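You operate a simulated robot arm through the tools that you are given. There is no shell and no other tool.

Carry out the task below with a simulated robot arm. There is one attempt and no reset: what you move stays moved.

## Task
Crank the raised barrel's door up, then chock it and slide the red knob out.
Fine: red knob in to crank; free the yellow chock to turn it. Where these are worked on the way, their far stop is far enough and under half their travel is too little: red knob, yellow chock.

It is judged by the outcome, as a careful person would: the job done as asked, and still so three seconds after it is handed in. It fails if anything else is knocked over, pushed out of place, dropped, spilled or broken.

## Robot
A 7-joint arm with a two-finger parallel gripper, fixed in place. Base frame: the origin is on the floor under the middle of its stand, x ahead of it, y to its left, z up. Lengths are in mm, angles in rad, forces in N, time in s.
It reaches about 1524 mm from its shoulder. Its first joint turns from -2.601 to 2.601 rad. Payload 3.5 kg.
The TCP is the grasp point between the finger pads, 23 mm short of the fingertips. In the tool frame z runs along the fingers and y along their closing line. Largest opening 94 mm; finger width 38, thickness 10; the body of the gripper, 54 by 96 mm, starts 39 mm behind the TCP.
Orientation is that of the tool frame in the base frame, as a unit quaternion [x, y, z, w]. With the fingers straight down and closing along the base's y, the tool's x points along the base's -x, its y along +y and its z along -z.

## Interface
- The arm moves only by the tool play_rows. Its argument "moves" is a list of rows, each an object (a shift or turn left out is 0, a gripper value left out holds the last) with "fingers": the opening, from 0 (shut) to 1 (fully open); "xyz": the shift along the tool's x, y, z in units of 40 mm (1.0 is 40 mm), a list of three; "turn": the turn, a rotation vector about the tool's x, y, z in units of 6 degrees (1.0 is 6 degrees), a list of three. In form: [{"fingers": fingers, "xyz": [tx, ty, tz], "turn": [ax, ay, az]}, ...]. A call has 1 to 20 rows; each row shifts and turns the commanded pose from where the row before left it, along the tool's axes as they then stand. A call with a number of a shift or a turn outside -1 to 1 is refused whole. A row lasts 0.2 s, in which the tool goes at most 50 mm and 0.15 rad; a call with a longer step from one row to the next is refused whole, and so is a gripper value outside its range. A pose out of reach is approached as far as the arm can. The call stops where the force on the tool passes 90 N (or 10 N more than at its start, if that is more) or the arm is blocked; 0.2 s more then pass. The fingers move at their own pace (about 153 mm/s each) and stop on an object; they squeeze with about 38 N. The grip force told is the motor's: it shows also when the fingers shut on nothing. Time passes only in rows, and 0.2 s behind the last, so rows that do not move let the fingers close. The reply holds the time, the measured pose of the TCP, the force on the tool along the base axes, the opening and the grip force, in the units named above and with some noise, with the torque about the TCP (base axes, N m) and any sound that the robot's microphone picked up.
- Cameras (640 x 400 px; columns grow to the right, rows downward): "scene" is fixed at [48.8, 498.8, 1041.1]; the picture's right is [-0.86, -0.51, 0.00], its down [-0.15, 0.24, -0.96] and it looks along [0.49, -0.82, -0.28] (base axes); focal length 374 px, centre (320, 200). "wrist" rides on the gripper at [87, 16, -74] in the tool frame; the picture's right is [-0.18, 0.98, 0.00], its down [-0.58, -0.11, -0.81] and it looks along [-0.79, -0.15, 0.59] (tool axes); focal length 243 px, centre (320, 200). There is no depth. A picture from a camera that has moved, and an enlarged one, comes with that camera's place and axes in the base frame and with its lens.
- grab_frame(camera): a new picture of that camera. It takes no simulated time.
- close_up(camera, box): a new picture of the part [left, top, right, bottom] of that camera's present view, enlarged. It takes no simulated time.
- close_job(): hands the job in; it is judged then, once.

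Places have to be worked out from the pictures, the camera data and where the tool is seen. Open the gripper and draw the arm clear of the work before you hand the job in, unless the task says otherwise.

The tools are called after ">>>" by a JSON object that holds its "method" and its "body". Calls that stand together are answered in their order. play_rows: Moves the arm, as the interface text tells. Its arguments: {"type":"object","properties":{"moves":{"type":"array","items":{"type":"object","properties":{"fingers":{"type":"number"},"xyz":{"type":"array","items":{"type":"number"}},"turn":{"type":"array","items":{"type":"number"}}}}}},"required":["moves"]} The other tools are called the same way: grab_frame (camera) takes a picture; close_up (camera, box) takes an enlarged picture of a part of a camera's view; close_job () hands the job in.

At the start:

```text
time_s: 0.0
tool_pos: [708.1, -252.3, 868.7]
tool_rot: [0.0, 1.0, 0.0, 0.0]
ft_force: [-0.1, -0.4, -0.2]
moment: [0.0, 0.05, 0.0]
finger_gap: 93.9
gripper_force: 0.0
```

scene: 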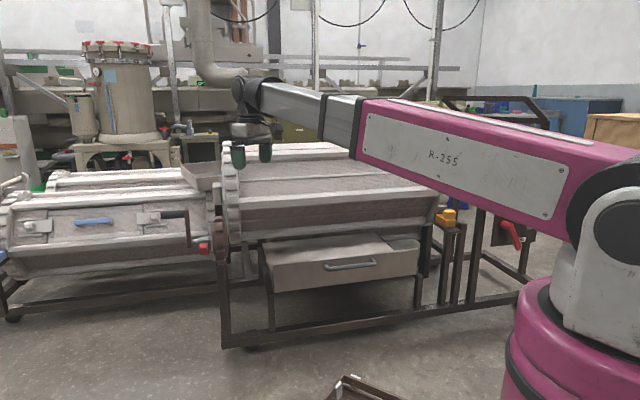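
wrist: 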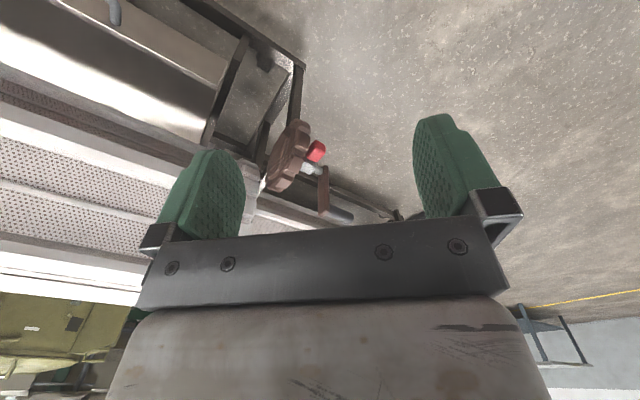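

I'll look closer at the scene: there is a raised barrel with a crank at its left end, a red knob by it, and a yellow chock on the right. I take enlarged pictures before moving.

>>> {"method": "close_up", "body": {"camera": "scene", "box": [150, 130, 310, 290]}}

>>> {"method": "close_up", "body": {"camera": "scene", "box": [400, 180, 560, 280]}}

>>> {"method": "close_up", "body": {"camera": "scene", "box": [0, 130, 240, 300]}}

>>> {"method": "close_up", "body": {"camera": "wrist", "box": [180, 60, 400, 240]}}

>>> {"method": "close_up", "body": {"camera": "scene", "box": [210, 120, 450, 300]}}

```text
2.50 times, centred on (230, 210) of scene
camera zoom: at [48.8, 498.8, 1041.1], right [-0.86, -0.51, 0.0], down [-0.15, 0.24, -0.96], along [0.49, -0.82, -0.28], focal length 934 px, centre (545, 175)
```

zoom: 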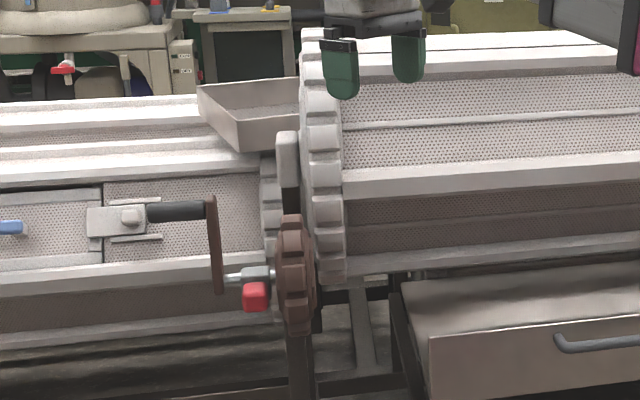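

```text
4.00 times, centred on (480, 230) of scene
camera zoom: at [48.8, 498.8, 1041.1], right [-0.86, -0.51, 0.0], down [-0.15, 0.24, -0.96], along [0.49, -0.82, -0.28], focal length 1495 px, centre (-320, 80)
```

zoom: 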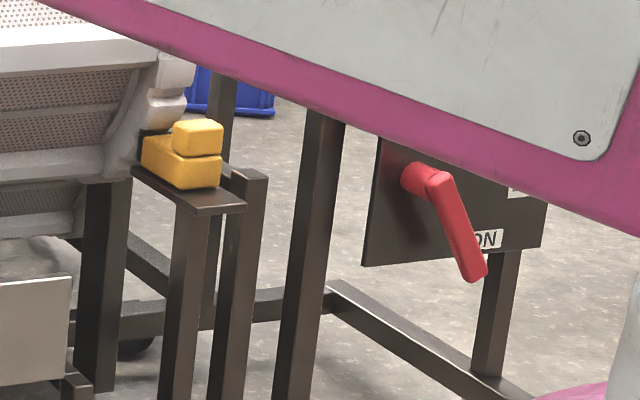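

```text
2.35 times, centred on (120, 215) of scene
camera zoom: at [48.8, 498.8, 1041.1], right [-0.86, -0.51, 0.0], down [-0.15, 0.24, -0.96], along [0.49, -0.82, -0.28], focal length 879 px, centre (791, 165)
```

zoom: 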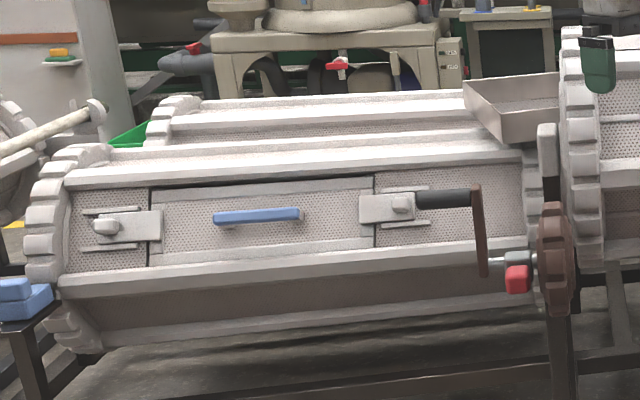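

```text
2.22 times, centred on (290, 150) of wrist
camera zoom: at [620.5, -235.9, 943.2], right [0.18, 0.98, 0.0], down [0.58, -0.11, 0.81], along [0.79, -0.15, -0.59], focal length 539 px, centre (387, 311)
```

zoom: 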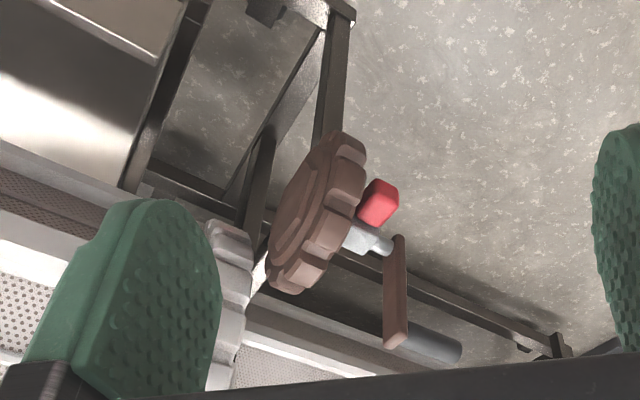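

```text
2.22 times, centred on (330, 210) of scene
camera zoom: at [48.8, 498.8, 1041.1], right [-0.86, -0.51, 0.0], down [-0.15, 0.24, -0.96], along [0.49, -0.82, -0.28], focal length 830 px, centre (298, 178)
```

zoom: 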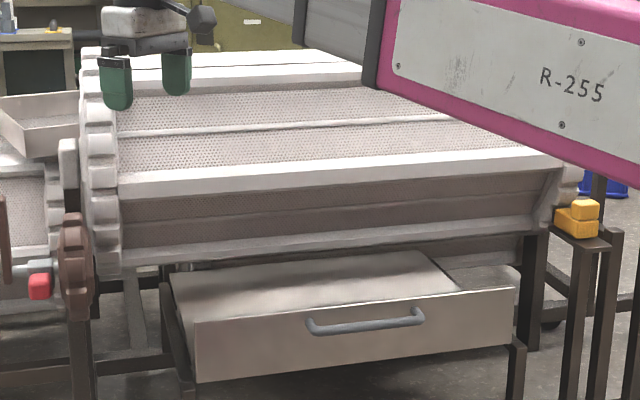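

The crank, with its handle at about (1098,-278,636), the pinion at about (999,-385,525) and the red knob at about (1003,-317,515) sit at the near-left end of a barrel that lies diagonally. I move the wrist camera closer, staying clear of everything, for a better look.

>>> {"method": "play_rows", "body": {"moves": [{"xyz": [-0.71, 0.26, 0.445]}, {"xyz": [-0.71, 0.26, 0.445]}, {"xyz": [-0.71, 0.26, 0.445]}, {"xyz": [-0.71, 0.26, 0.445]}, {"xyz": [-0.71, 0.26, 0.445]}]}}

>>> {"method": "grab_frame", "body": {"camera": "wrist"}}

>>> {"method": "grab_frame", "body": {"camera": "scene"}}

```text
time_s: 1.2
tool_pos: [851.0, -200.4, 781.7]
tool_rot: [0.001, 1.0, 0.0, 0.0]
ft_force: [-1.0, -0.6, -0.2]
moment: [0.03, -0.01, 0.0]
finger_gap: 94.2
gripper_force: 0.1
```

```text
taken
camera wrist: at [761.7, -184.3, 855.4], right [0.18, 0.98, 0.0], down [0.58, -0.11, 0.81], along [0.79, -0.15, -0.59], focal length 243 px, centre (320, 200)
```

wrist: 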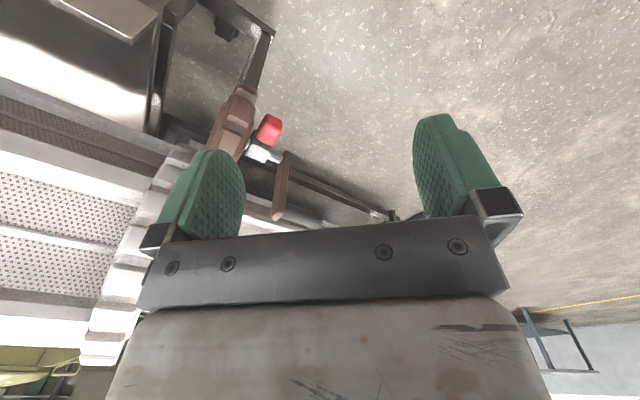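

```text
taken
```

scene: 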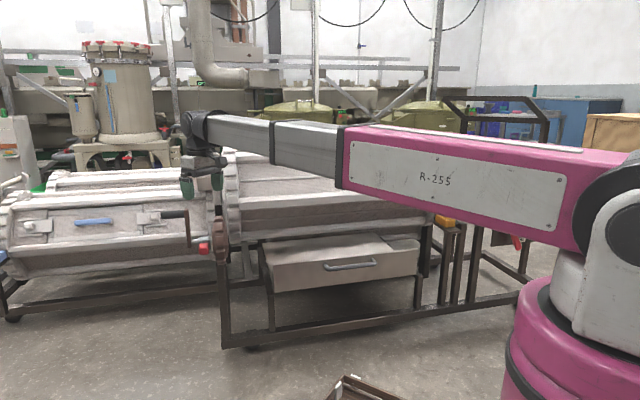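

The camera is upside-down from this side, so I turn the tool about its vertical axis while moving to the open side. That lets the wrist camera look at the crank end-on.

>>> {"method": "play_rows", "body": {"moves": [{"xyz": [-0.3, 0.5, 0], "turn": [0, 0, 1]}, {"xyz": [-0.3, 0.5, 0], "turn": [0, 0, 1]}, {"xyz": [-0.3, 0.5, 0], "turn": [0, 0, 1]}, {"xyz": [-0.3, 0.5, 0], "turn": [0, 0, 1]}, {"xyz": [-0.3, 0.5, 0], "turn": [0, 0, 1]}, {"xyz": [0, 0.5, 0], "turn": [0, 0, 1]}, {"xyz": [0, 0.5, 0], "turn": [0, 0, 1]}, {"turn": [0, 0, 1]}, {"turn": [0, 0, 1]}, {"turn": [0, 0, 1]}, {"turn": [0, 0, 1]}, {"turn": [0, 0, 1]}, {"turn": [0, 0, 1]}, {"turn": [0, 0, 1]}, {"turn": [0, 0, 1]}]}}

>>> {"method": "grab_frame", "body": {"camera": "wrist"}}

>>> {"method": "grab_frame", "body": {"camera": "scene"}}

```text
time_s: 4.4
tool_pos: [950.2, -81.5, 779.8]
tool_rot: [0.708, 0.706, -0.001, 0.0]
ft_force: [-0.9, -0.6, 0.2]
moment: [-0.01, -0.03, -0.05]
finger_gap: 94.0
gripper_force: 0.0
```

```text
taken
camera wrist: at [965.7, 4.8, 854.1], right [0.98, -0.19, 0.0], down [-0.11, -0.58, 0.81], along [-0.15, -0.79, -0.59], focal length 243 px, centre (320, 200)
```

wrist: 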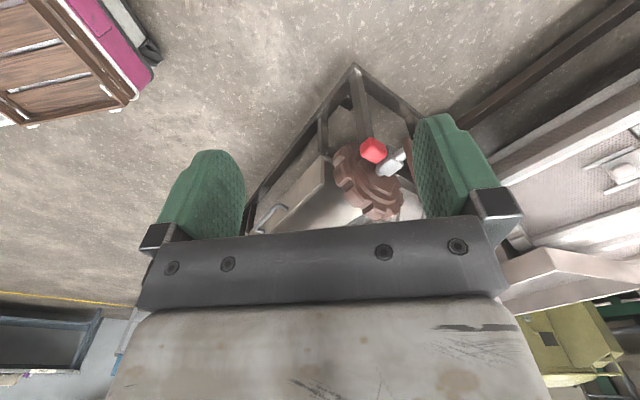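

```text
taken
```

scene: 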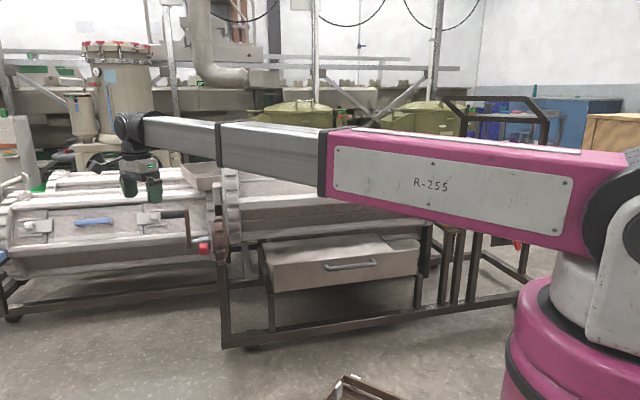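

I keep turning so the camera looks straight along the barrel axis at the crank, and shift toward +x at a safe height.

>>> {"method": "play_rows", "body": {"moves": [{"xyz": [0, 0.94, -0.1]}, {"xyz": [0, 0.94, -0.1]}, {"xyz": [0, 0.94, -0.1]}, {"xyz": [0, 0.94, -0.1]}, {"turn": [0, 0, 1]}, {"turn": [0, 0, 1]}, {"turn": [0, 0, 1]}, {"turn": [0, 0, 1]}, {"turn": [0, 0, 1]}, {"turn": [0, 0, 1]}, {"turn": [0, 0, 1]}]}}

>>> {"method": "grab_frame", "body": {"camera": "wrist"}}

>>> {"method": "grab_frame", "body": {"camera": "scene"}}

```text
time_s: 6.8
tool_pos: [1102.7, -83.2, 796.1]
tool_rot: [0.914, 0.406, 0.0, 0.0]
ft_force: [0.0, 0.1, -0.4]
moment: [-0.01, 0.02, 0.01]
finger_gap: 94.0
gripper_force: 0.0
```

```text
taken
camera wrist: at [1170.2, -29.8, 870.1], right [0.61, -0.8, 0.0], down [-0.47, -0.36, 0.81], along [-0.64, -0.49, -0.59], focal length 243 px, centre (320, 200)
```

wrist: 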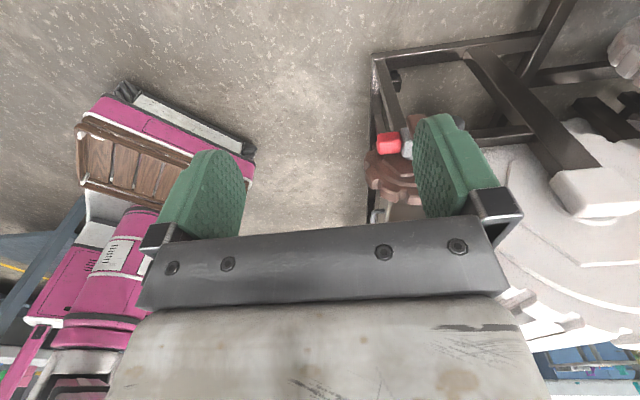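

```text
taken
```

scene: 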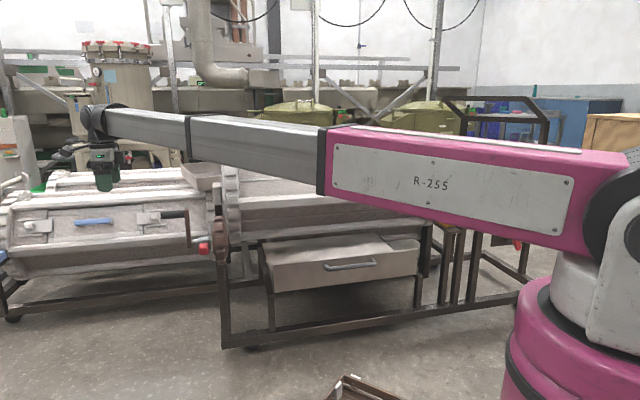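

The raised barrel is the right-hand one, with its top at about z 845. The lower barrel behind it tops out near 700. I shift sideways along tool y so the crank comes between the fingers, then look closely.

>>> {"method": "play_rows", "body": {"moves": [{"xyz": [0, 0.9, 0]}, {"xyz": [0, 0.9, 0]}, {"xyz": [0, 0.7, 0]}]}}

>>> {"method": "grab_frame", "body": {"camera": "wrist"}}

>>> {"method": "close_up", "body": {"camera": "wrist", "box": [230, 80, 430, 240]}}

```text
time_s: 7.6
tool_pos: [1179.0, -150.2, 794.9]
tool_rot: [0.913, 0.408, 0.001, -0.001]
ft_force: [0.3, 0.7, -0.2]
moment: [0.04, -0.02, 0.04]
finger_gap: 94.3
gripper_force: 0.0
```

```text
taken
camera wrist: at [1246.0, -97.0, 869.3], right [0.61, -0.79, 0.0], down [-0.47, -0.36, 0.81], along [-0.64, -0.49, -0.59], focal length 243 px, centre (320, 200)
```

wrist: 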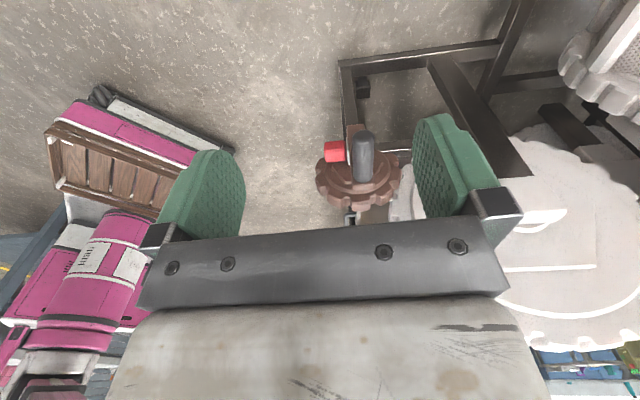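

```text
2.50 times, centred on (330, 160) of wrist
camera zoom: at [1246.0, -97.0, 869.3], right [0.61, -0.79, 0.0], down [-0.47, -0.36, 0.81], along [-0.64, -0.49, -0.59], focal length 606 px, centre (295, 300)
```

zoom: 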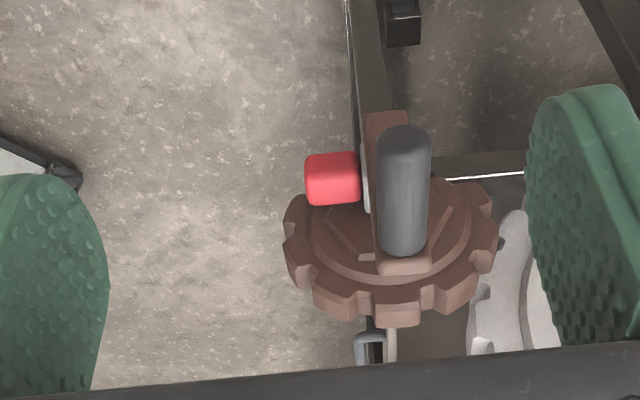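

Now I see the crank end-on. The red knob sits on the robot side of the shaft behind the crank arm. I zoom in from the scene camera to understand the knob and shaft, and look at the chock on the far end.

>>> {"method": "close_up", "body": {"camera": "scene", "box": [175, 200, 245, 270]}}

>>> {"method": "close_up", "body": {"camera": "scene", "box": [425, 195, 475, 245]}}

>>> {"method": "close_up", "body": {"camera": "wrist", "box": [300, 110, 400, 220]}}

>>> {"method": "close_up", "body": {"camera": "scene", "box": [0, 140, 240, 300]}}

```text
5.71 times, centred on (210, 235) of scene
camera zoom: at [48.8, 498.8, 1041.1], right [-0.86, -0.51, 0.0], down [-0.15, 0.24, -0.96], along [0.49, -0.82, -0.28], focal length 2135 px, centre (949, 0)
```

zoom: 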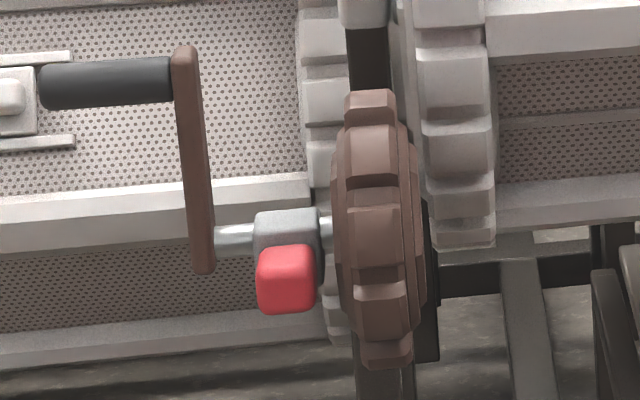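

```text
8.00 times, centred on (450, 220) of scene
camera zoom: at [48.8, 498.8, 1041.1], right [-0.86, -0.51, 0.0], down [-0.15, 0.24, -0.96], along [0.49, -0.82, -0.28], focal length 2989 px, centre (-720, 40)
```

zoom: 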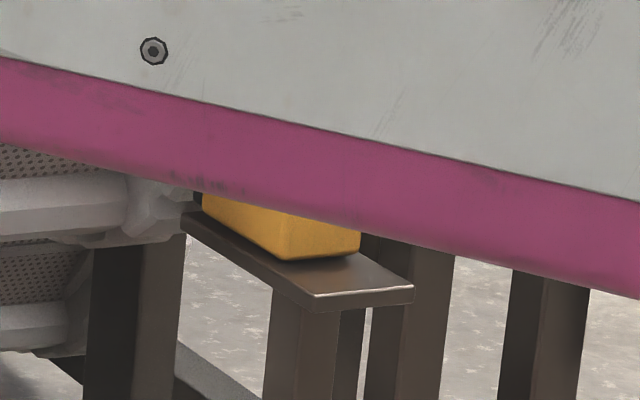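

```text
3.64 times, centred on (350, 165) of wrist
camera zoom: at [1246.0, -97.0, 869.3], right [0.61, -0.79, 0.0], down [-0.47, -0.36, 0.81], along [-0.64, -0.49, -0.59], focal length 882 px, centre (211, 327)
```

zoom: 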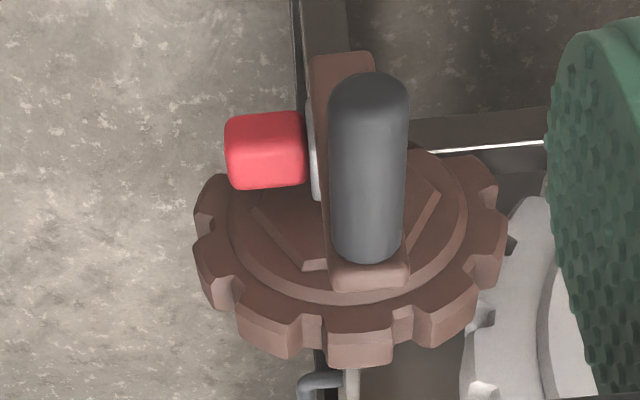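

```text
2.50 times, centred on (120, 220) of scene
camera zoom: at [48.8, 498.8, 1041.1], right [-0.86, -0.51, 0.0], down [-0.15, 0.24, -0.96], along [0.49, -0.82, -0.28], focal length 934 px, centre (820, 150)
```

zoom: 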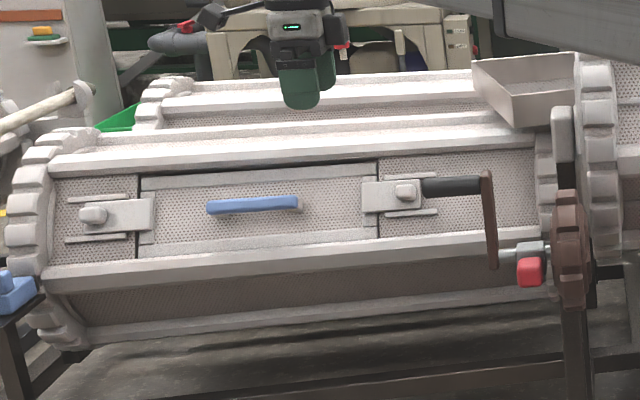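

The red knob is a block on a grey collar that slides on the crank shaft between the arm and the pinion. Next I need to find the raised barrel's door, so I lift the tool well above the barrel and look at its far side.

>>> {"method": "play_rows", "body": {"moves": [{"xyz": [0, 0, -1]}, {"xyz": [0, 0, -1]}, {"xyz": [0, 0, -1]}, {"xyz": [0, 0, -1]}, {"xyz": [0, 0, -1]}, {"turn": [0, 0, 0.996]}, {"turn": [0, 0, 0.996]}, {"turn": [0, 0, 0.996]}, {"turn": [0, 0, 0.996]}, {"turn": [0, 0, 0.996]}, {"turn": [0, 0, 0.996]}, {"turn": [0, 0, 0.996]}, {"turn": [0, 0, 0.996]}]}}

>>> {"method": "play_rows", "body": {"moves": [{"xyz": [-0.23, 0.98, 0]}, {"xyz": [-0.23, 0.98, 0]}, {"xyz": [-0.23, 0.98, 0]}, {"xyz": [-0.23, 0.98, 0]}, {"xyz": [-0.23, 0.98, 0]}, {"xyz": [-0.23, 0.98, 0]}, {"xyz": [-0.23, 0.98, 0]}, {"xyz": [-0.23, 0.98, 0]}, {"xyz": [-0.23, 0.98, 0]}, {"xyz": [-0.23, 0.98, 0]}, {"xyz": [-0.23, 0.98, 0]}, {"xyz": [-0.23, 0.98, 0]}, {"xyz": [-0.23, 0.98, 0]}, {"xyz": [-0.23, 0.98, 0]}]}}

>>> {"method": "grab_frame", "body": {"camera": "wrist"}}

>>> {"method": "grab_frame", "body": {"camera": "scene"}}

```text
time_s: 10.4
tool_pos: [1176.4, -150.2, 996.1]
tool_rot: [1.0, 0.005, 0.0, 0.0]
ft_force: [1.1, 0.3, 0.2]
moment: [-0.01, 0.02, -0.02]
finger_gap: 93.9
gripper_force: 0.0
```

```text
time_s: 13.4
tool_pos: [1049.8, -696.9, 999.5]
tool_rot: [1.0, 0.001, 0.001, 0.0]
ft_force: [0.2, -0.6, 0.5]
moment: [-0.03, 0.0, 0.02]
finger_gap: 93.9
gripper_force: 0.0
```

```text
taken
camera wrist: at [1133.8, -712.6, 1073.6], right [-0.18, -0.98, 0.0], down [-0.58, 0.11, 0.81], along [-0.79, 0.15, -0.59], focal length 243 px, centre (320, 200)
```

wrist: 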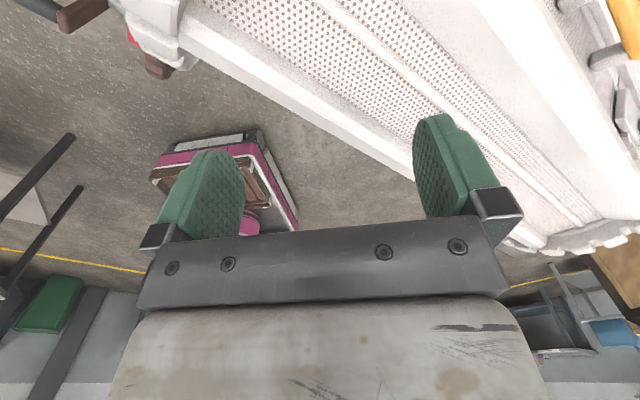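

```text
taken
```

scene: 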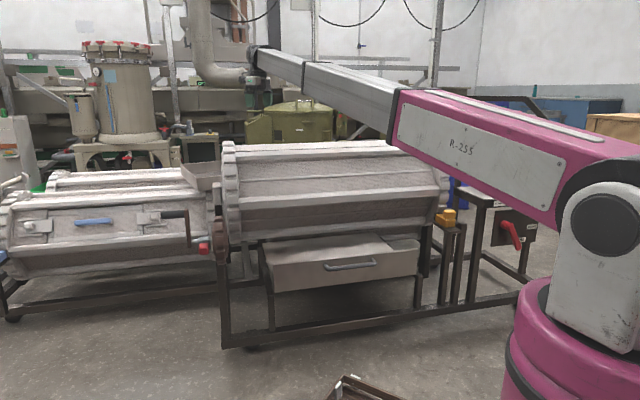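

A yellow door handle shows at the top right of the wrist picture, so the door seems to be on the back of the raised barrel. I tilt the camera downward and move sideways to see it in full.

>>> {"method": "play_rows", "body": {"moves": [{"xyz": [0, 0.7, 0], "turn": [0, 1, 0]}, {"xyz": [0, 0.7, 0], "turn": [0, 1, 0]}, {"xyz": [0, 0.7, 0], "turn": [0, 1, 0]}, {"xyz": [0, 0.7, 0], "turn": [0, 1, 0]}, {"xyz": [0, 0.7, 0], "turn": [0, 1, 0]}]}}

>>> {"method": "grab_frame", "body": {"camera": "wrist"}}

```text
time_s: 14.6
tool_pos: [1049.5, -838.2, 998.7]
tool_rot: [0.966, 0.002, 0.26, 0.0]
ft_force: [0.3, 0.2, -0.1]
moment: [0.0, -0.03, -0.02]
finger_gap: 94.2
gripper_force: 0.1
```

```text
taken
camera wrist: at [1085.7, -854.1, 1106.2], right [-0.16, -0.98, -0.09], down [-0.91, 0.11, 0.41], along [-0.39, 0.15, -0.91], focal length 243 px, centre (320, 200)
```

wrist: 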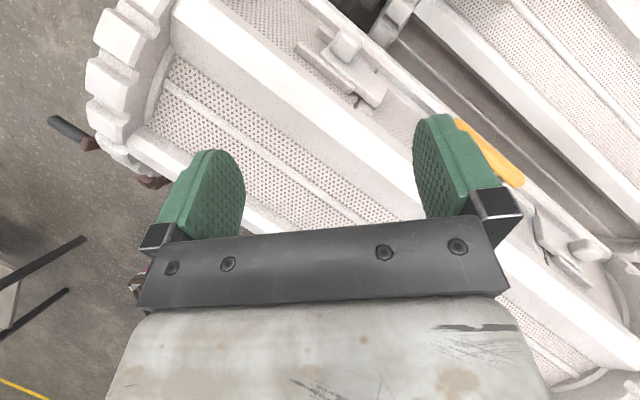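

The door, with two latches and the yellow handle, is on the back-upper side of the raised barrel. I zoom in to judge its angle.

>>> {"method": "close_up", "body": {"camera": "wrist", "box": [240, 0, 640, 250]}}

>>> {"method": "close_up", "body": {"camera": "wrist", "box": [30, 0, 350, 200]}}

>>> {"method": "close_up", "body": {"camera": "scene", "box": [420, 180, 560, 270]}}

```text
1.60 times, centred on (440, 125) of wrist
camera zoom: at [1085.7, -854.1, 1106.2], right [-0.16, -0.98, -0.09], down [-0.91, 0.11, 0.41], along [-0.39, 0.15, -0.91], focal length 388 px, centre (128, 320)
```

zoom: 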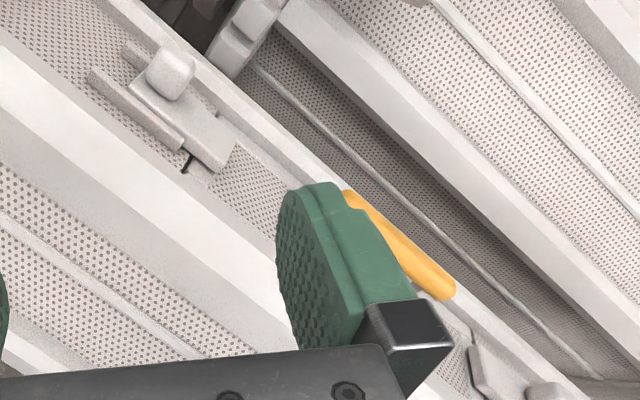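

```text
2.00 times, centred on (190, 100) of wrist
camera zoom: at [1085.7, -854.1, 1106.2], right [-0.16, -0.98, -0.09], down [-0.91, 0.11, 0.41], along [-0.39, 0.15, -0.91], focal length 485 px, centre (580, 400)
```

zoom: 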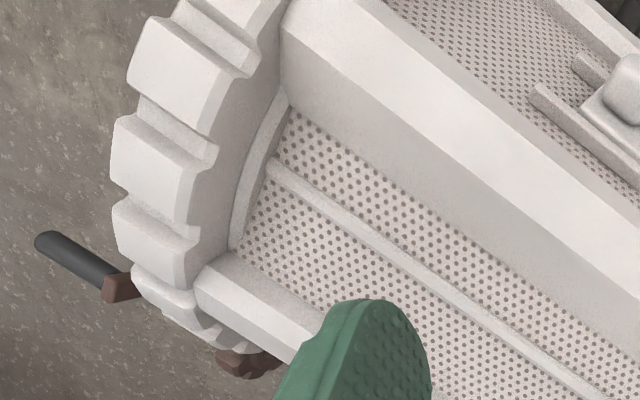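

```text
4.44 times, centred on (490, 225) of scene
camera zoom: at [48.8, 498.8, 1041.1], right [-0.86, -0.51, 0.0], down [-0.15, 0.24, -0.96], along [0.49, -0.82, -0.28], focal length 1661 px, centre (-436, 89)
```

zoom: 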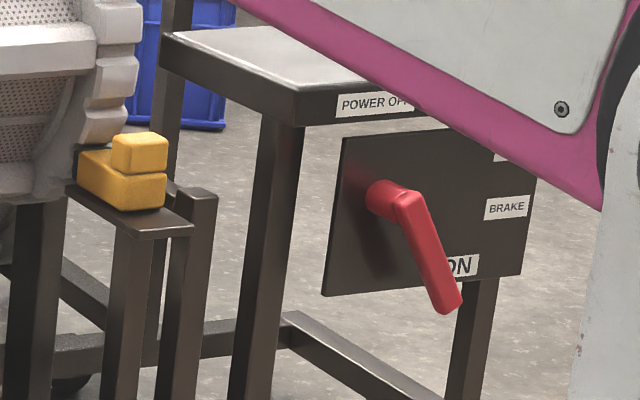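

The red lever panel on the far side isn't part of this job, so I leave it alone. I shift along the barrel for a second view of the door and handle so I can triangulate them.

>>> {"method": "play_rows", "body": {"moves": [{"xyz": [-0.65, 0.8, -0.375]}, {"xyz": [-0.65, 0.8, -0.375]}, {"xyz": [-0.65, 0.8, -0.375]}, {"xyz": [-0.65, 0.8, -0.375]}, {"xyz": [-0.65, 0.8, -0.375]}]}}

>>> {"method": "grab_frame", "body": {"camera": "wrist"}}

>>> {"method": "close_up", "body": {"camera": "wrist", "box": [240, 0, 640, 250]}}

>>> {"method": "close_up", "body": {"camera": "wrist", "box": [0, 0, 320, 200]}}

```text
time_s: 15.8
tool_pos: [899.1, -1000.1, 997.5]
tool_rot: [0.966, 0.003, 0.26, -0.001]
ft_force: [0.3, 0.2, -0.6]
moment: [-0.04, 0.02, -0.02]
finger_gap: 94.2
gripper_force: 0.0
```

```text
taken
camera wrist: at [935.6, -1015.2, 1104.6], right [-0.15, -0.98, -0.09], down [-0.91, 0.1, 0.41], along [-0.39, 0.15, -0.91], focal length 243 px, centre (320, 200)
```

wrist: 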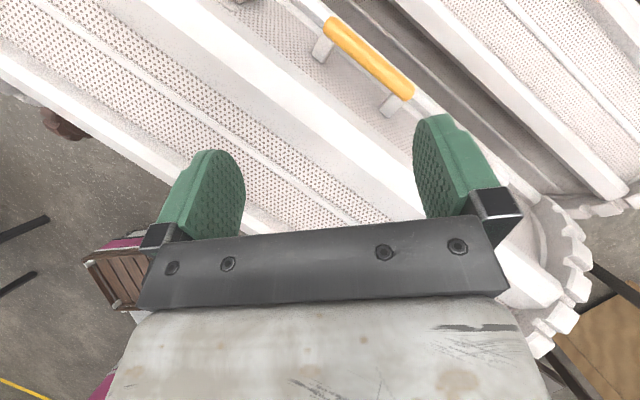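

```text
1.60 times, centred on (440, 125) of wrist
camera zoom: at [935.6, -1015.2, 1104.6], right [-0.15, -0.98, -0.09], down [-0.91, 0.1, 0.41], along [-0.39, 0.15, -0.91], focal length 388 px, centre (128, 320)
```

zoom: 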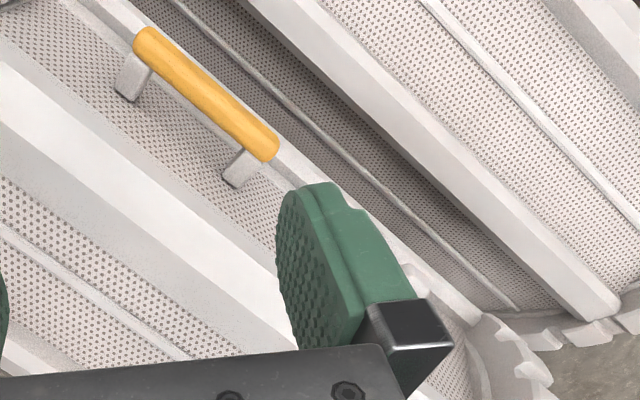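

```text
2.00 times, centred on (160, 100) of wrist
camera zoom: at [935.6, -1015.2, 1104.6], right [-0.15, -0.98, -0.09], down [-0.91, 0.1, 0.41], along [-0.39, 0.15, -0.91], focal length 485 px, centre (640, 400)
```

zoom: 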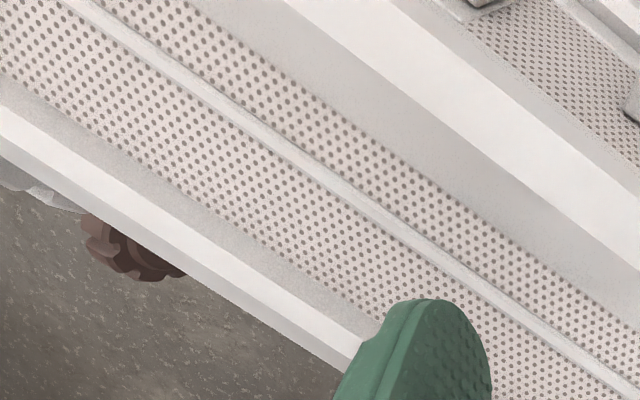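

The door handle triangulates to about (968,-1050,734), roughly 63° behind top, so the barrel must roll back-to-top by about one face. Now I swing back to the crank end to look at the gear and pinion end-on.

>>> {"method": "play_rows", "body": {"moves": [{"turn": [0, -1, 0]}, {"turn": [0, -1, 0]}, {"turn": [0, -1, 0]}, {"turn": [0, -1, 0]}, {"turn": [0, -1, 0]}]}}

>>> {"method": "play_rows", "body": {"moves": [{"xyz": [0.454, -0.9625, 0]}, {"xyz": [0.454, -0.9625, 0]}, {"xyz": [0.454, -0.9625, 0]}, {"xyz": [0.454, -0.9625, 0]}, {"xyz": [0.454, -0.9625, 0]}, {"xyz": [0.454, -0.9625, 0]}, {"xyz": [0.454, -0.9625, 0]}, {"xyz": [0.454, -0.9625, 0]}, {"xyz": [0.454, -0.9625, 0]}, {"xyz": [0.454, -0.9625, 0]}, {"xyz": [0.454, -0.9625, 0]}, {"xyz": [0.454, -0.9625, 0]}, {"xyz": [0.454, -0.9625, 0]}, {"xyz": [0.454, -0.9625, 0]}, {"xyz": [0.454, -0.9625, 0]}, {"xyz": [0.454, -0.9625, 0]}, {"xyz": [0.454, -0.9625, 0]}, {"xyz": [0.454, -0.9625, 0]}, {"xyz": [0.454, -0.9625, 0]}, {"xyz": [0.454, -0.9625, 0]}]}}

>>> {"method": "play_rows", "body": {"moves": [{"turn": [0, 0, -1]}, {"turn": [0, 0, -1]}, {"turn": [0, 0, -1]}, {"turn": [0, 0, -1]}, {"turn": [0, 0, -1]}, {"turn": [0, 0, -1]}, {"turn": [0, 0, -1]}, {"turn": [0, 0, -1]}, {"turn": [0, 0, -1]}, {"turn": [0, 0, -1]}, {"turn": [0, 0, -1]}, {"turn": [0, 0, -1]}, {"turn": [0, 0, -0.5]}, {"xyz": [0, 0, 0.8]}, {"xyz": [0, 0, 0.8]}, {"xyz": [0, 0, 0.8]}]}}

>>> {"method": "grab_frame", "body": {"camera": "wrist"}}

>>> {"method": "grab_frame", "body": {"camera": "scene"}}

```text
time_s: 17.0
tool_pos: [862.7, -960.1, 985.1]
tool_rot: [1.0, 0.0, 0.0, 0.001]
ft_force: [0.1, -0.2, 0.2]
moment: [0.0, 0.0, 0.0]
finger_gap: 93.7
gripper_force: 0.0
out of reach, approached as far as the arm can: row 1, 2, 3, 4, 5
```

```text
time_s: 21.2
tool_pos: [1225.1, -188.0, 987.0]
tool_rot: [1.0, 0.0, 0.0, 0.0]
ft_force: [-0.2, -0.1, 1.0]
moment: [0.0, 0.04, -0.01]
finger_gap: 93.9
gripper_force: 0.1
```

```text
time_s: 24.6
tool_pos: [1224.5, -187.6, 890.2]
tool_rot: [0.792, 0.611, 0.0, 0.0]
ft_force: [0.5, -0.1, 0.2]
moment: [-0.03, -0.02, -0.02]
finger_gap: 93.8
gripper_force: 0.0
```

```text
taken
camera wrist: at [1260.6, -107.1, 965.3], right [0.9, -0.43, 0.0], down [-0.25, -0.53, 0.81], along [-0.35, -0.73, -0.59], focal length 243 px, centre (320, 200)
```

wrist: 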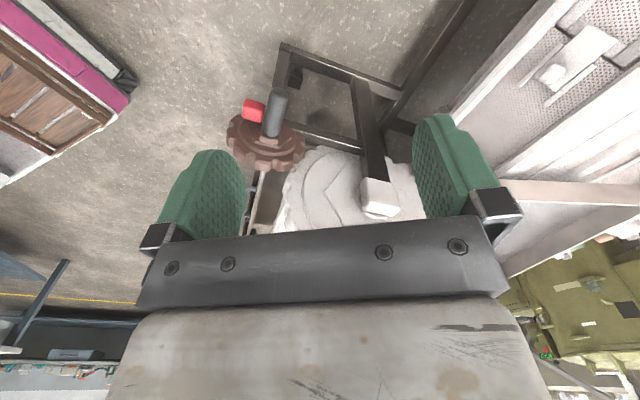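

```text
taken
```

scene: 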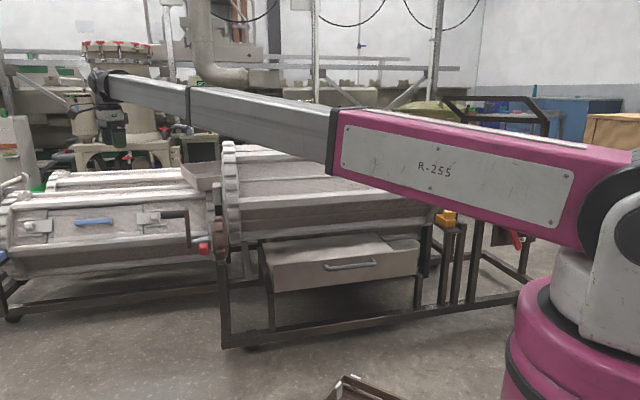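

From here I see the gear, the bearing block and the pinion meshing on the robot side, and the crank circle's path on the back side looks free. I zoom in on the crank and collar.

>>> {"method": "close_up", "body": {"camera": "wrist", "box": [210, 70, 310, 180]}}

>>> {"method": "close_up", "body": {"camera": "wrist", "box": [240, 40, 440, 240]}}

>>> {"method": "close_up", "body": {"camera": "scene", "box": [180, 200, 240, 260]}}

```text
3.64 times, centred on (260, 125) of wrist
camera zoom: at [1260.6, -107.1, 965.3], right [0.9, -0.43, 0.0], down [-0.25, -0.53, 0.81], along [-0.35, -0.73, -0.59], focal length 882 px, centre (538, 473)
```

zoom: 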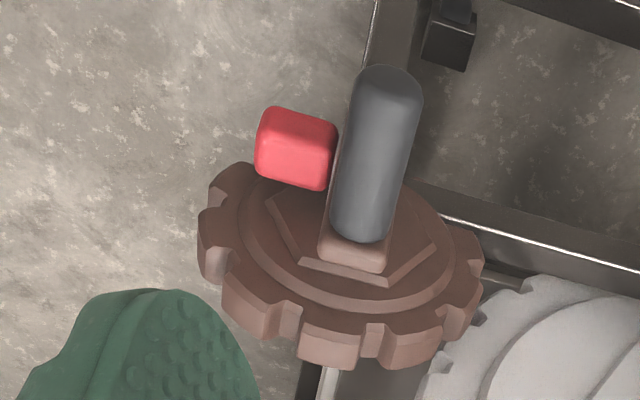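

```text
2.00 times, centred on (340, 140) of wrist
camera zoom: at [1260.6, -107.1, 965.3], right [0.9, -0.43, 0.0], down [-0.25, -0.53, 0.81], along [-0.35, -0.73, -0.59], focal length 485 px, centre (280, 320)
```

zoom: 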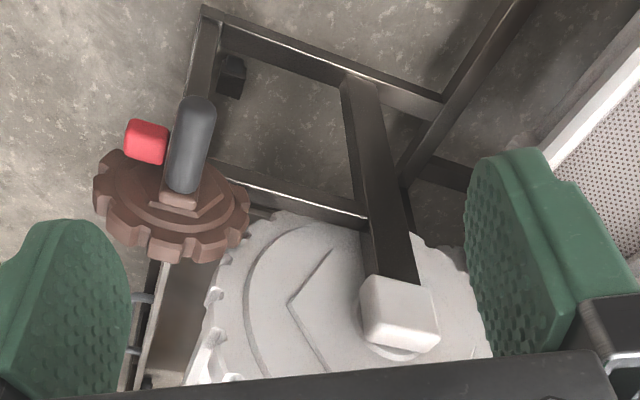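

```text
6.67 times, centred on (210, 230) of scene
camera zoom: at [48.8, 498.8, 1041.1], right [-0.86, -0.51, 0.0], down [-0.15, 0.24, -0.96], along [0.49, -0.82, -0.28], focal length 2491 px, centre (1053, 0)
```

zoom: 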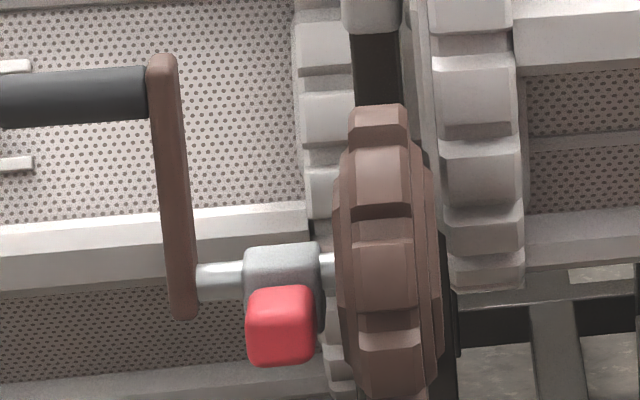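

The pinion at u≈393 sits just outboard of the barrel gear, which spans about 322–368. Sliding the red knob in should push the pinion into mesh. I move to a free spot on the robot side and yaw so I can approach the knob horizontally with the camera on top.

>>> {"method": "play_rows", "body": {"moves": [{"xyz": [-0.0975, -0.9425, 0.35]}, {"xyz": [-0.0975, -0.9425, 0.35]}, {"xyz": [-0.0975, -0.9425, 0.35]}, {"xyz": [-0.0975, -0.9425, 0.35]}, {"xyz": [-0.0975, -0.9425, 0.35]}, {"xyz": [-0.0975, -0.9425, 0.35]}, {"xyz": [-0.0975, -0.9425, 0.35]}, {"xyz": [-0.0975, -0.9425, 0.35]}, {"xyz": [-0.0975, -0.9425, 0.35]}, {"xyz": [-0.0975, -0.9425, 0.35]}]}}

>>> {"method": "play_rows", "body": {"moves": [{"turn": [0, 0, 0.985]}, {"turn": [0, 0, 0.985]}, {"turn": [0, 0, 0.985]}, {"turn": [0, 0, 0.985]}, {"turn": [0, 0, 0.985]}, {"turn": [0, 0, 0.985]}, {"turn": [0, 0, 0.985]}, {"turn": [0, 0, 0.985]}, {"turn": [0, 0, 0.985]}, {"turn": [0, 0, 0.985]}, {"turn": [0, 0, 0.985]}, {"turn": [0, 0, 0.985]}, {"turn": [0, 0, 0.985]}, {"turn": [0, 0, 0.985]}, {"turn": [0, 0, 0.985]}, {"turn": [0, 0, 0.985]}, {"turn": [0, 0, 0.985]}, {"turn": [0, 0, 0.985]}, {"turn": [0, 0, 0.985]}, {"turn": [0, 0, 0.985]}]}}

>>> {"method": "grab_frame", "body": {"camera": "wrist"}}

>>> {"method": "grab_frame", "body": {"camera": "scene"}}

```text
time_s: 26.8
tool_pos: [848.4, -132.8, 752.7]
tool_rot: [0.792, 0.61, 0.0, 0.0]
ft_force: [-0.3, 0.0, -1.0]
moment: [-0.02, 0.01, 0.0]
finger_gap: 93.9
gripper_force: 0.2
```

```text
time_s: 31.0
tool_pos: [849.0, -136.0, 749.9]
tool_rot: [1.0, -0.009, 0.001, -0.001]
ft_force: [-0.9, -0.6, 0.8]
moment: [-0.01, -0.02, 0.0]
finger_gap: 94.1
gripper_force: 0.1
out of reach, approached as far as the arm can: row 13, 14, 15, 16, 17, 18, 19, 20
```

```text
taken
camera wrist: at [933.3, -154.0, 824.3], right [-0.2, -0.98, 0.0], down [-0.58, 0.12, 0.81], along [-0.79, 0.16, -0.59], focal length 243 px, centre (320, 200)
```

wrist: 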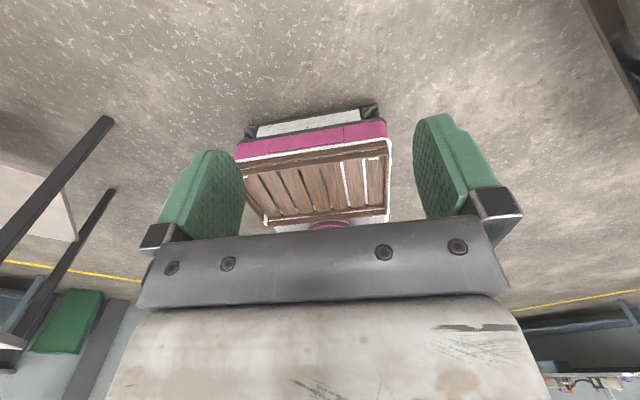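

```text
taken
```

scene: 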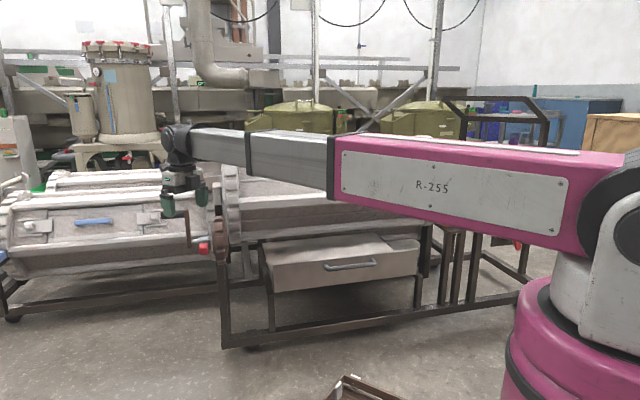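

The wrist hit its joint limit near yaw 0. Instead I turn the other way, so the tool's x axis points back from the barrel toward the robot (yaw≈137°) and the camera looks at the knob from the robot side.

>>> {"method": "play_rows", "body": {"moves": [{"turn": [0, 0, -1]}, {"turn": [0, 0, -1]}, {"turn": [0, 0, -1]}, {"turn": [0, 0, -1]}, {"turn": [0, 0, -1]}, {"turn": [0, 0, -1]}, {"turn": [0, 0, -1]}, {"turn": [0, 0, -1]}, {"turn": [0, 0, -1]}, {"turn": [0, 0, -1]}, {"turn": [0, 0, -1]}, {"turn": [0, 0, -1]}, {"turn": [0, 0, -1]}, {"turn": [0, 0, -1]}, {"turn": [0, 0, -1]}, {"turn": [0, 0, -1]}, {"turn": [0, 0, -1]}, {"turn": [0, 0, -1]}, {"turn": [0, 0, -1]}, {"turn": [0, 0, -1]}]}}

>>> {"method": "play_rows", "body": {"moves": [{"turn": [0, 0, -1]}, {"turn": [0, 0, -1]}, {"turn": [0, 0, -1]}]}}

>>> {"method": "grab_frame", "body": {"camera": "wrist"}}

```text
time_s: 35.2
tool_pos: [848.6, -136.6, 750.7]
tool_rot: [0.507, 0.862, 0.001, 0.0]
ft_force: [0.1, -0.3, 0.3]
moment: [0.01, 0.01, 0.02]
finger_gap: 93.8
gripper_force: 0.0
```

```text
time_s: 36.0
tool_pos: [849.4, -137.0, 750.5]
tool_rot: [0.366, 0.931, 0.001, 0.0]
ft_force: [-0.3, -0.5, 0.3]
moment: [0.0, 0.0, 0.01]
finger_gap: 94.1
gripper_force: 0.0
```

```text
taken
camera wrist: at [795.2, -65.1, 825.1], right [0.8, 0.59, 0.0], down [0.35, -0.48, 0.81], along [0.48, -0.65, -0.59], focal length 243 px, centre (320, 200)
```

wrist: 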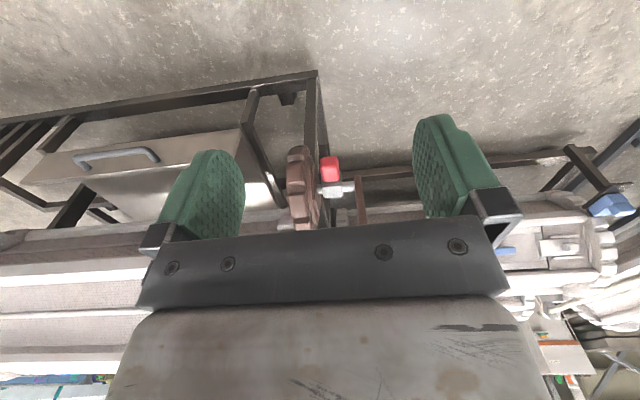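

The view is now from the robot side. I pitch the tool forward 60°, so the fingers point at the knob from the robot side and the gripper body stays clear of the pinion.

>>> {"method": "play_rows", "body": {"moves": [{"turn": [0, -1, 0]}, {"turn": [0, -1, 0]}, {"turn": [0, -1, 0]}, {"turn": [0, -1, 0]}, {"turn": [0, -1, 0]}, {"turn": [0, -1, 0]}, {"turn": [0, -1, 0]}, {"turn": [0, -1, 0]}, {"turn": [0, -1, 0]}, {"turn": [0, -1, 0]}]}}

>>> {"method": "grab_frame", "body": {"camera": "wrist"}}

>>> {"method": "grab_frame", "body": {"camera": "scene"}}

```text
time_s: 38.2
tool_pos: [849.8, -136.5, 749.7]
tool_rot: [0.317, 0.806, -0.181, 0.466]
ft_force: [0.0, 0.7, 0.1]
moment: [0.0, 0.01, 0.01]
finger_gap: 94.1
gripper_force: 0.1
```

```text
taken
camera wrist: at [779.8, -50.4, 712.1], right [0.74, 0.66, 0.16], down [-0.37, 0.2, 0.91], along [0.56, -0.73, 0.39], focal length 243 px, centre (320, 200)
```

wrist: 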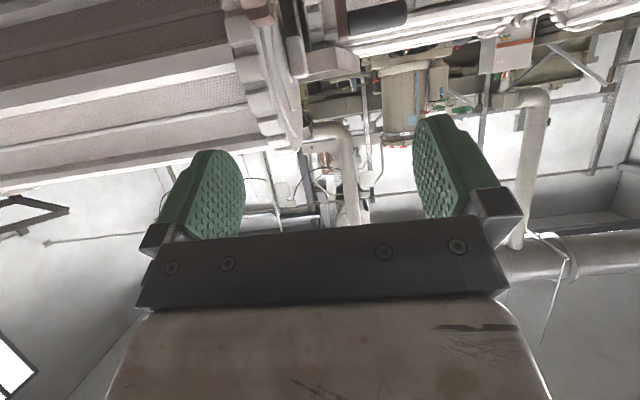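

```text
taken
```

scene: 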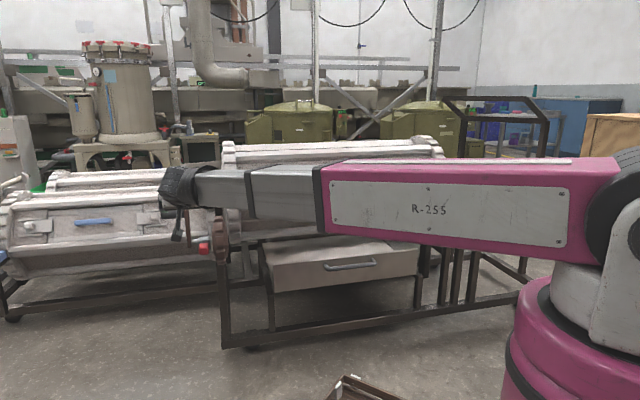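

The pose is reachable. I move to a staging point about 60 mm in front of the red knob, slightly outboard of it.

>>> {"method": "play_rows", "body": {"moves": [{"xyz": [0.295, 0.078, 0.846]}, {"xyz": [0.295, 0.078, 0.846]}, {"xyz": [0.295, 0.078, 0.846]}, {"xyz": [0.295, 0.078, 0.846]}, {"xyz": [0.295, 0.078, 0.846]}, {"xyz": [0.295, 0.078, 0.846]}, {"xyz": [0.295, 0.078, 0.846]}]}}

>>> {"method": "grab_frame", "body": {"camera": "wrist"}}

>>> {"method": "close_up", "body": {"camera": "scene", "box": [150, 170, 290, 300]}}

```text
time_s: 39.8
tool_pos: [982.7, -232.9, 559.9]
tool_rot: [0.318, 0.805, -0.183, 0.466]
ft_force: [0.8, 0.3, 0.4]
moment: [-0.01, 0.03, 0.03]
finger_gap: 94.2
gripper_force: 0.2
```

```text
taken
camera wrist: at [913.3, -145.9, 522.7], right [0.74, 0.66, 0.16], down [-0.37, 0.2, 0.91], along [0.56, -0.73, 0.39], focal length 243 px, centre (320, 200)
```

wrist: 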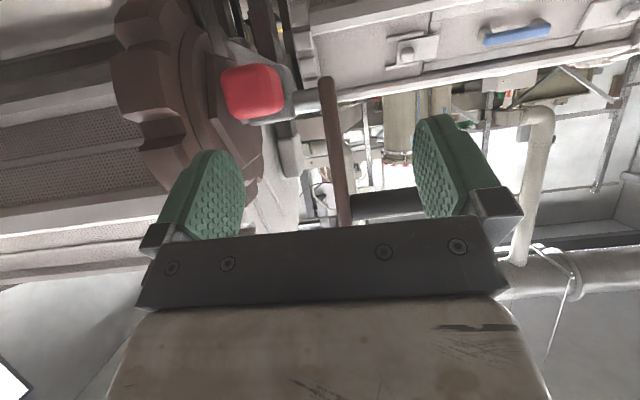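

```text
3.08 times, centred on (220, 235) of scene
camera zoom: at [48.8, 498.8, 1041.1], right [-0.86, -0.51, 0.0], down [-0.15, 0.24, -0.96], along [0.49, -0.82, -0.28], focal length 1150 px, centre (628, 92)
```

zoom: 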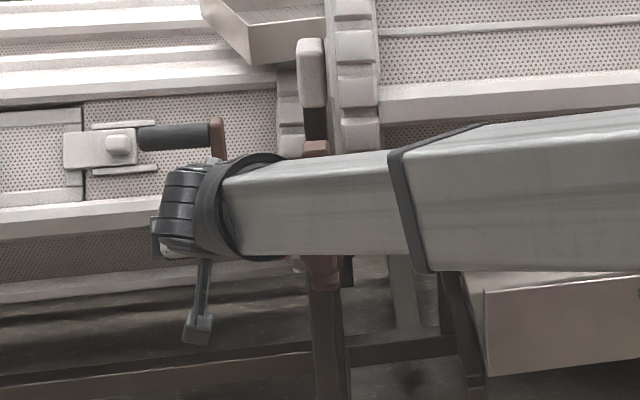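

The knob is clearly visible at about (252,92) px, which matches my estimate of (1003,-317,515), and the crank arm is to its right. I close the fingers and advance to the outboard side of the knob, without contact yet.

>>> {"method": "play_rows", "body": {"moves": [{"fingers": 0}, {"fingers": 0}, {"fingers": 0}, {"fingers": 0, "xyz": [0.01, -0.1, 0.4]}, {"fingers": 0, "xyz": [0.01, -0.1, 0.5]}, {"fingers": 0, "xyz": [0.01, -0.09, 0.5]}]}}

>>> {"method": "grab_frame", "body": {"camera": "wrist"}}

>>> {"method": "close_up", "body": {"camera": "wrist", "box": [120, 20, 440, 220]}}

```text
time_s: 41.2
tool_pos: [1011.2, -272.5, 528.9]
tool_rot: [0.318, 0.806, -0.183, 0.466]
ft_force: [-0.3, -1.1, 0.0]
moment: [0.0, 0.02, -0.03]
finger_gap: 0.2
gripper_force: 38.2
```

```text
taken
camera wrist: at [941.8, -186.6, 492.0], right [0.74, 0.66, 0.16], down [-0.37, 0.2, 0.91], along [0.56, -0.73, 0.39], focal length 243 px, centre (320, 200)
```

wrist: 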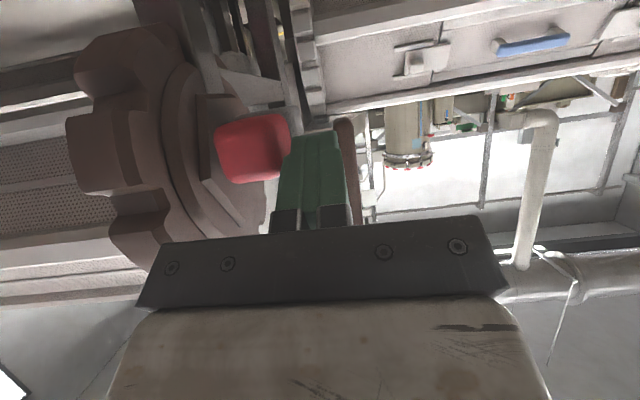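

```text
2.00 times, centred on (280, 120) of wrist
camera zoom: at [941.8, -186.6, 492.0], right [0.74, 0.66, 0.16], down [-0.37, 0.2, 0.91], along [0.56, -0.73, 0.39], focal length 485 px, centre (400, 360)
```

zoom: 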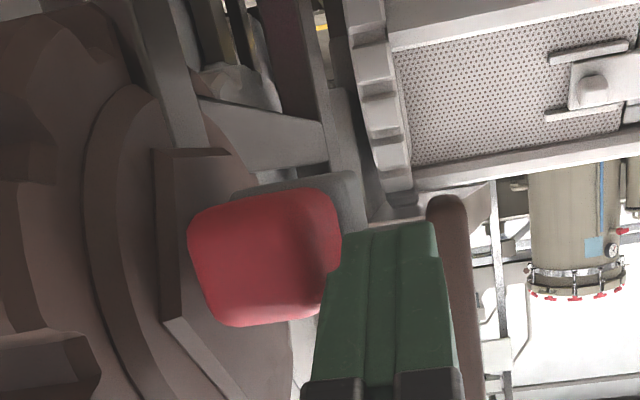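

The fingertips sit between the knob and the crank arm. I go 10 mm deeper, then push gently inboard (tool −y) by about 20 mm and check the force and picture.

>>> {"method": "play_rows", "body": {"moves": [{"fingers": 0, "xyz": [0, 0, 0.25]}, {"fingers": 0, "xyz": [0, -0.15, 0]}, {"fingers": 0, "xyz": [0, -0.15, 0]}, {"fingers": 0, "xyz": [0, -0.1, 0]}, {"fingers": 0, "xyz": [0, -0.1, 0]}]}}

>>> {"method": "close_up", "body": {"camera": "wrist", "box": [120, 20, 440, 220]}}

```text
time_s: 42.4
tool_pos: [1002.3, -293.5, 526.2]
tool_rot: [0.317, 0.806, -0.183, 0.466]
ft_force: [2.3, 1.0, 0.1]
moment: [0.01, 0.02, 0.02]
finger_gap: 0.0
gripper_force: 38.0
```

```text
2.00 times, centred on (280, 120) of wrist
camera zoom: at [933.6, -207.8, 488.6], right [0.74, 0.66, 0.16], down [-0.37, 0.2, 0.91], along [0.56, -0.73, 0.39], focal length 485 px, centre (400, 360)
```

zoom: 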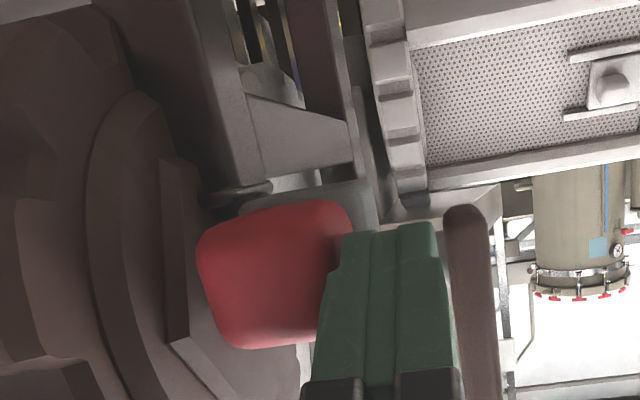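

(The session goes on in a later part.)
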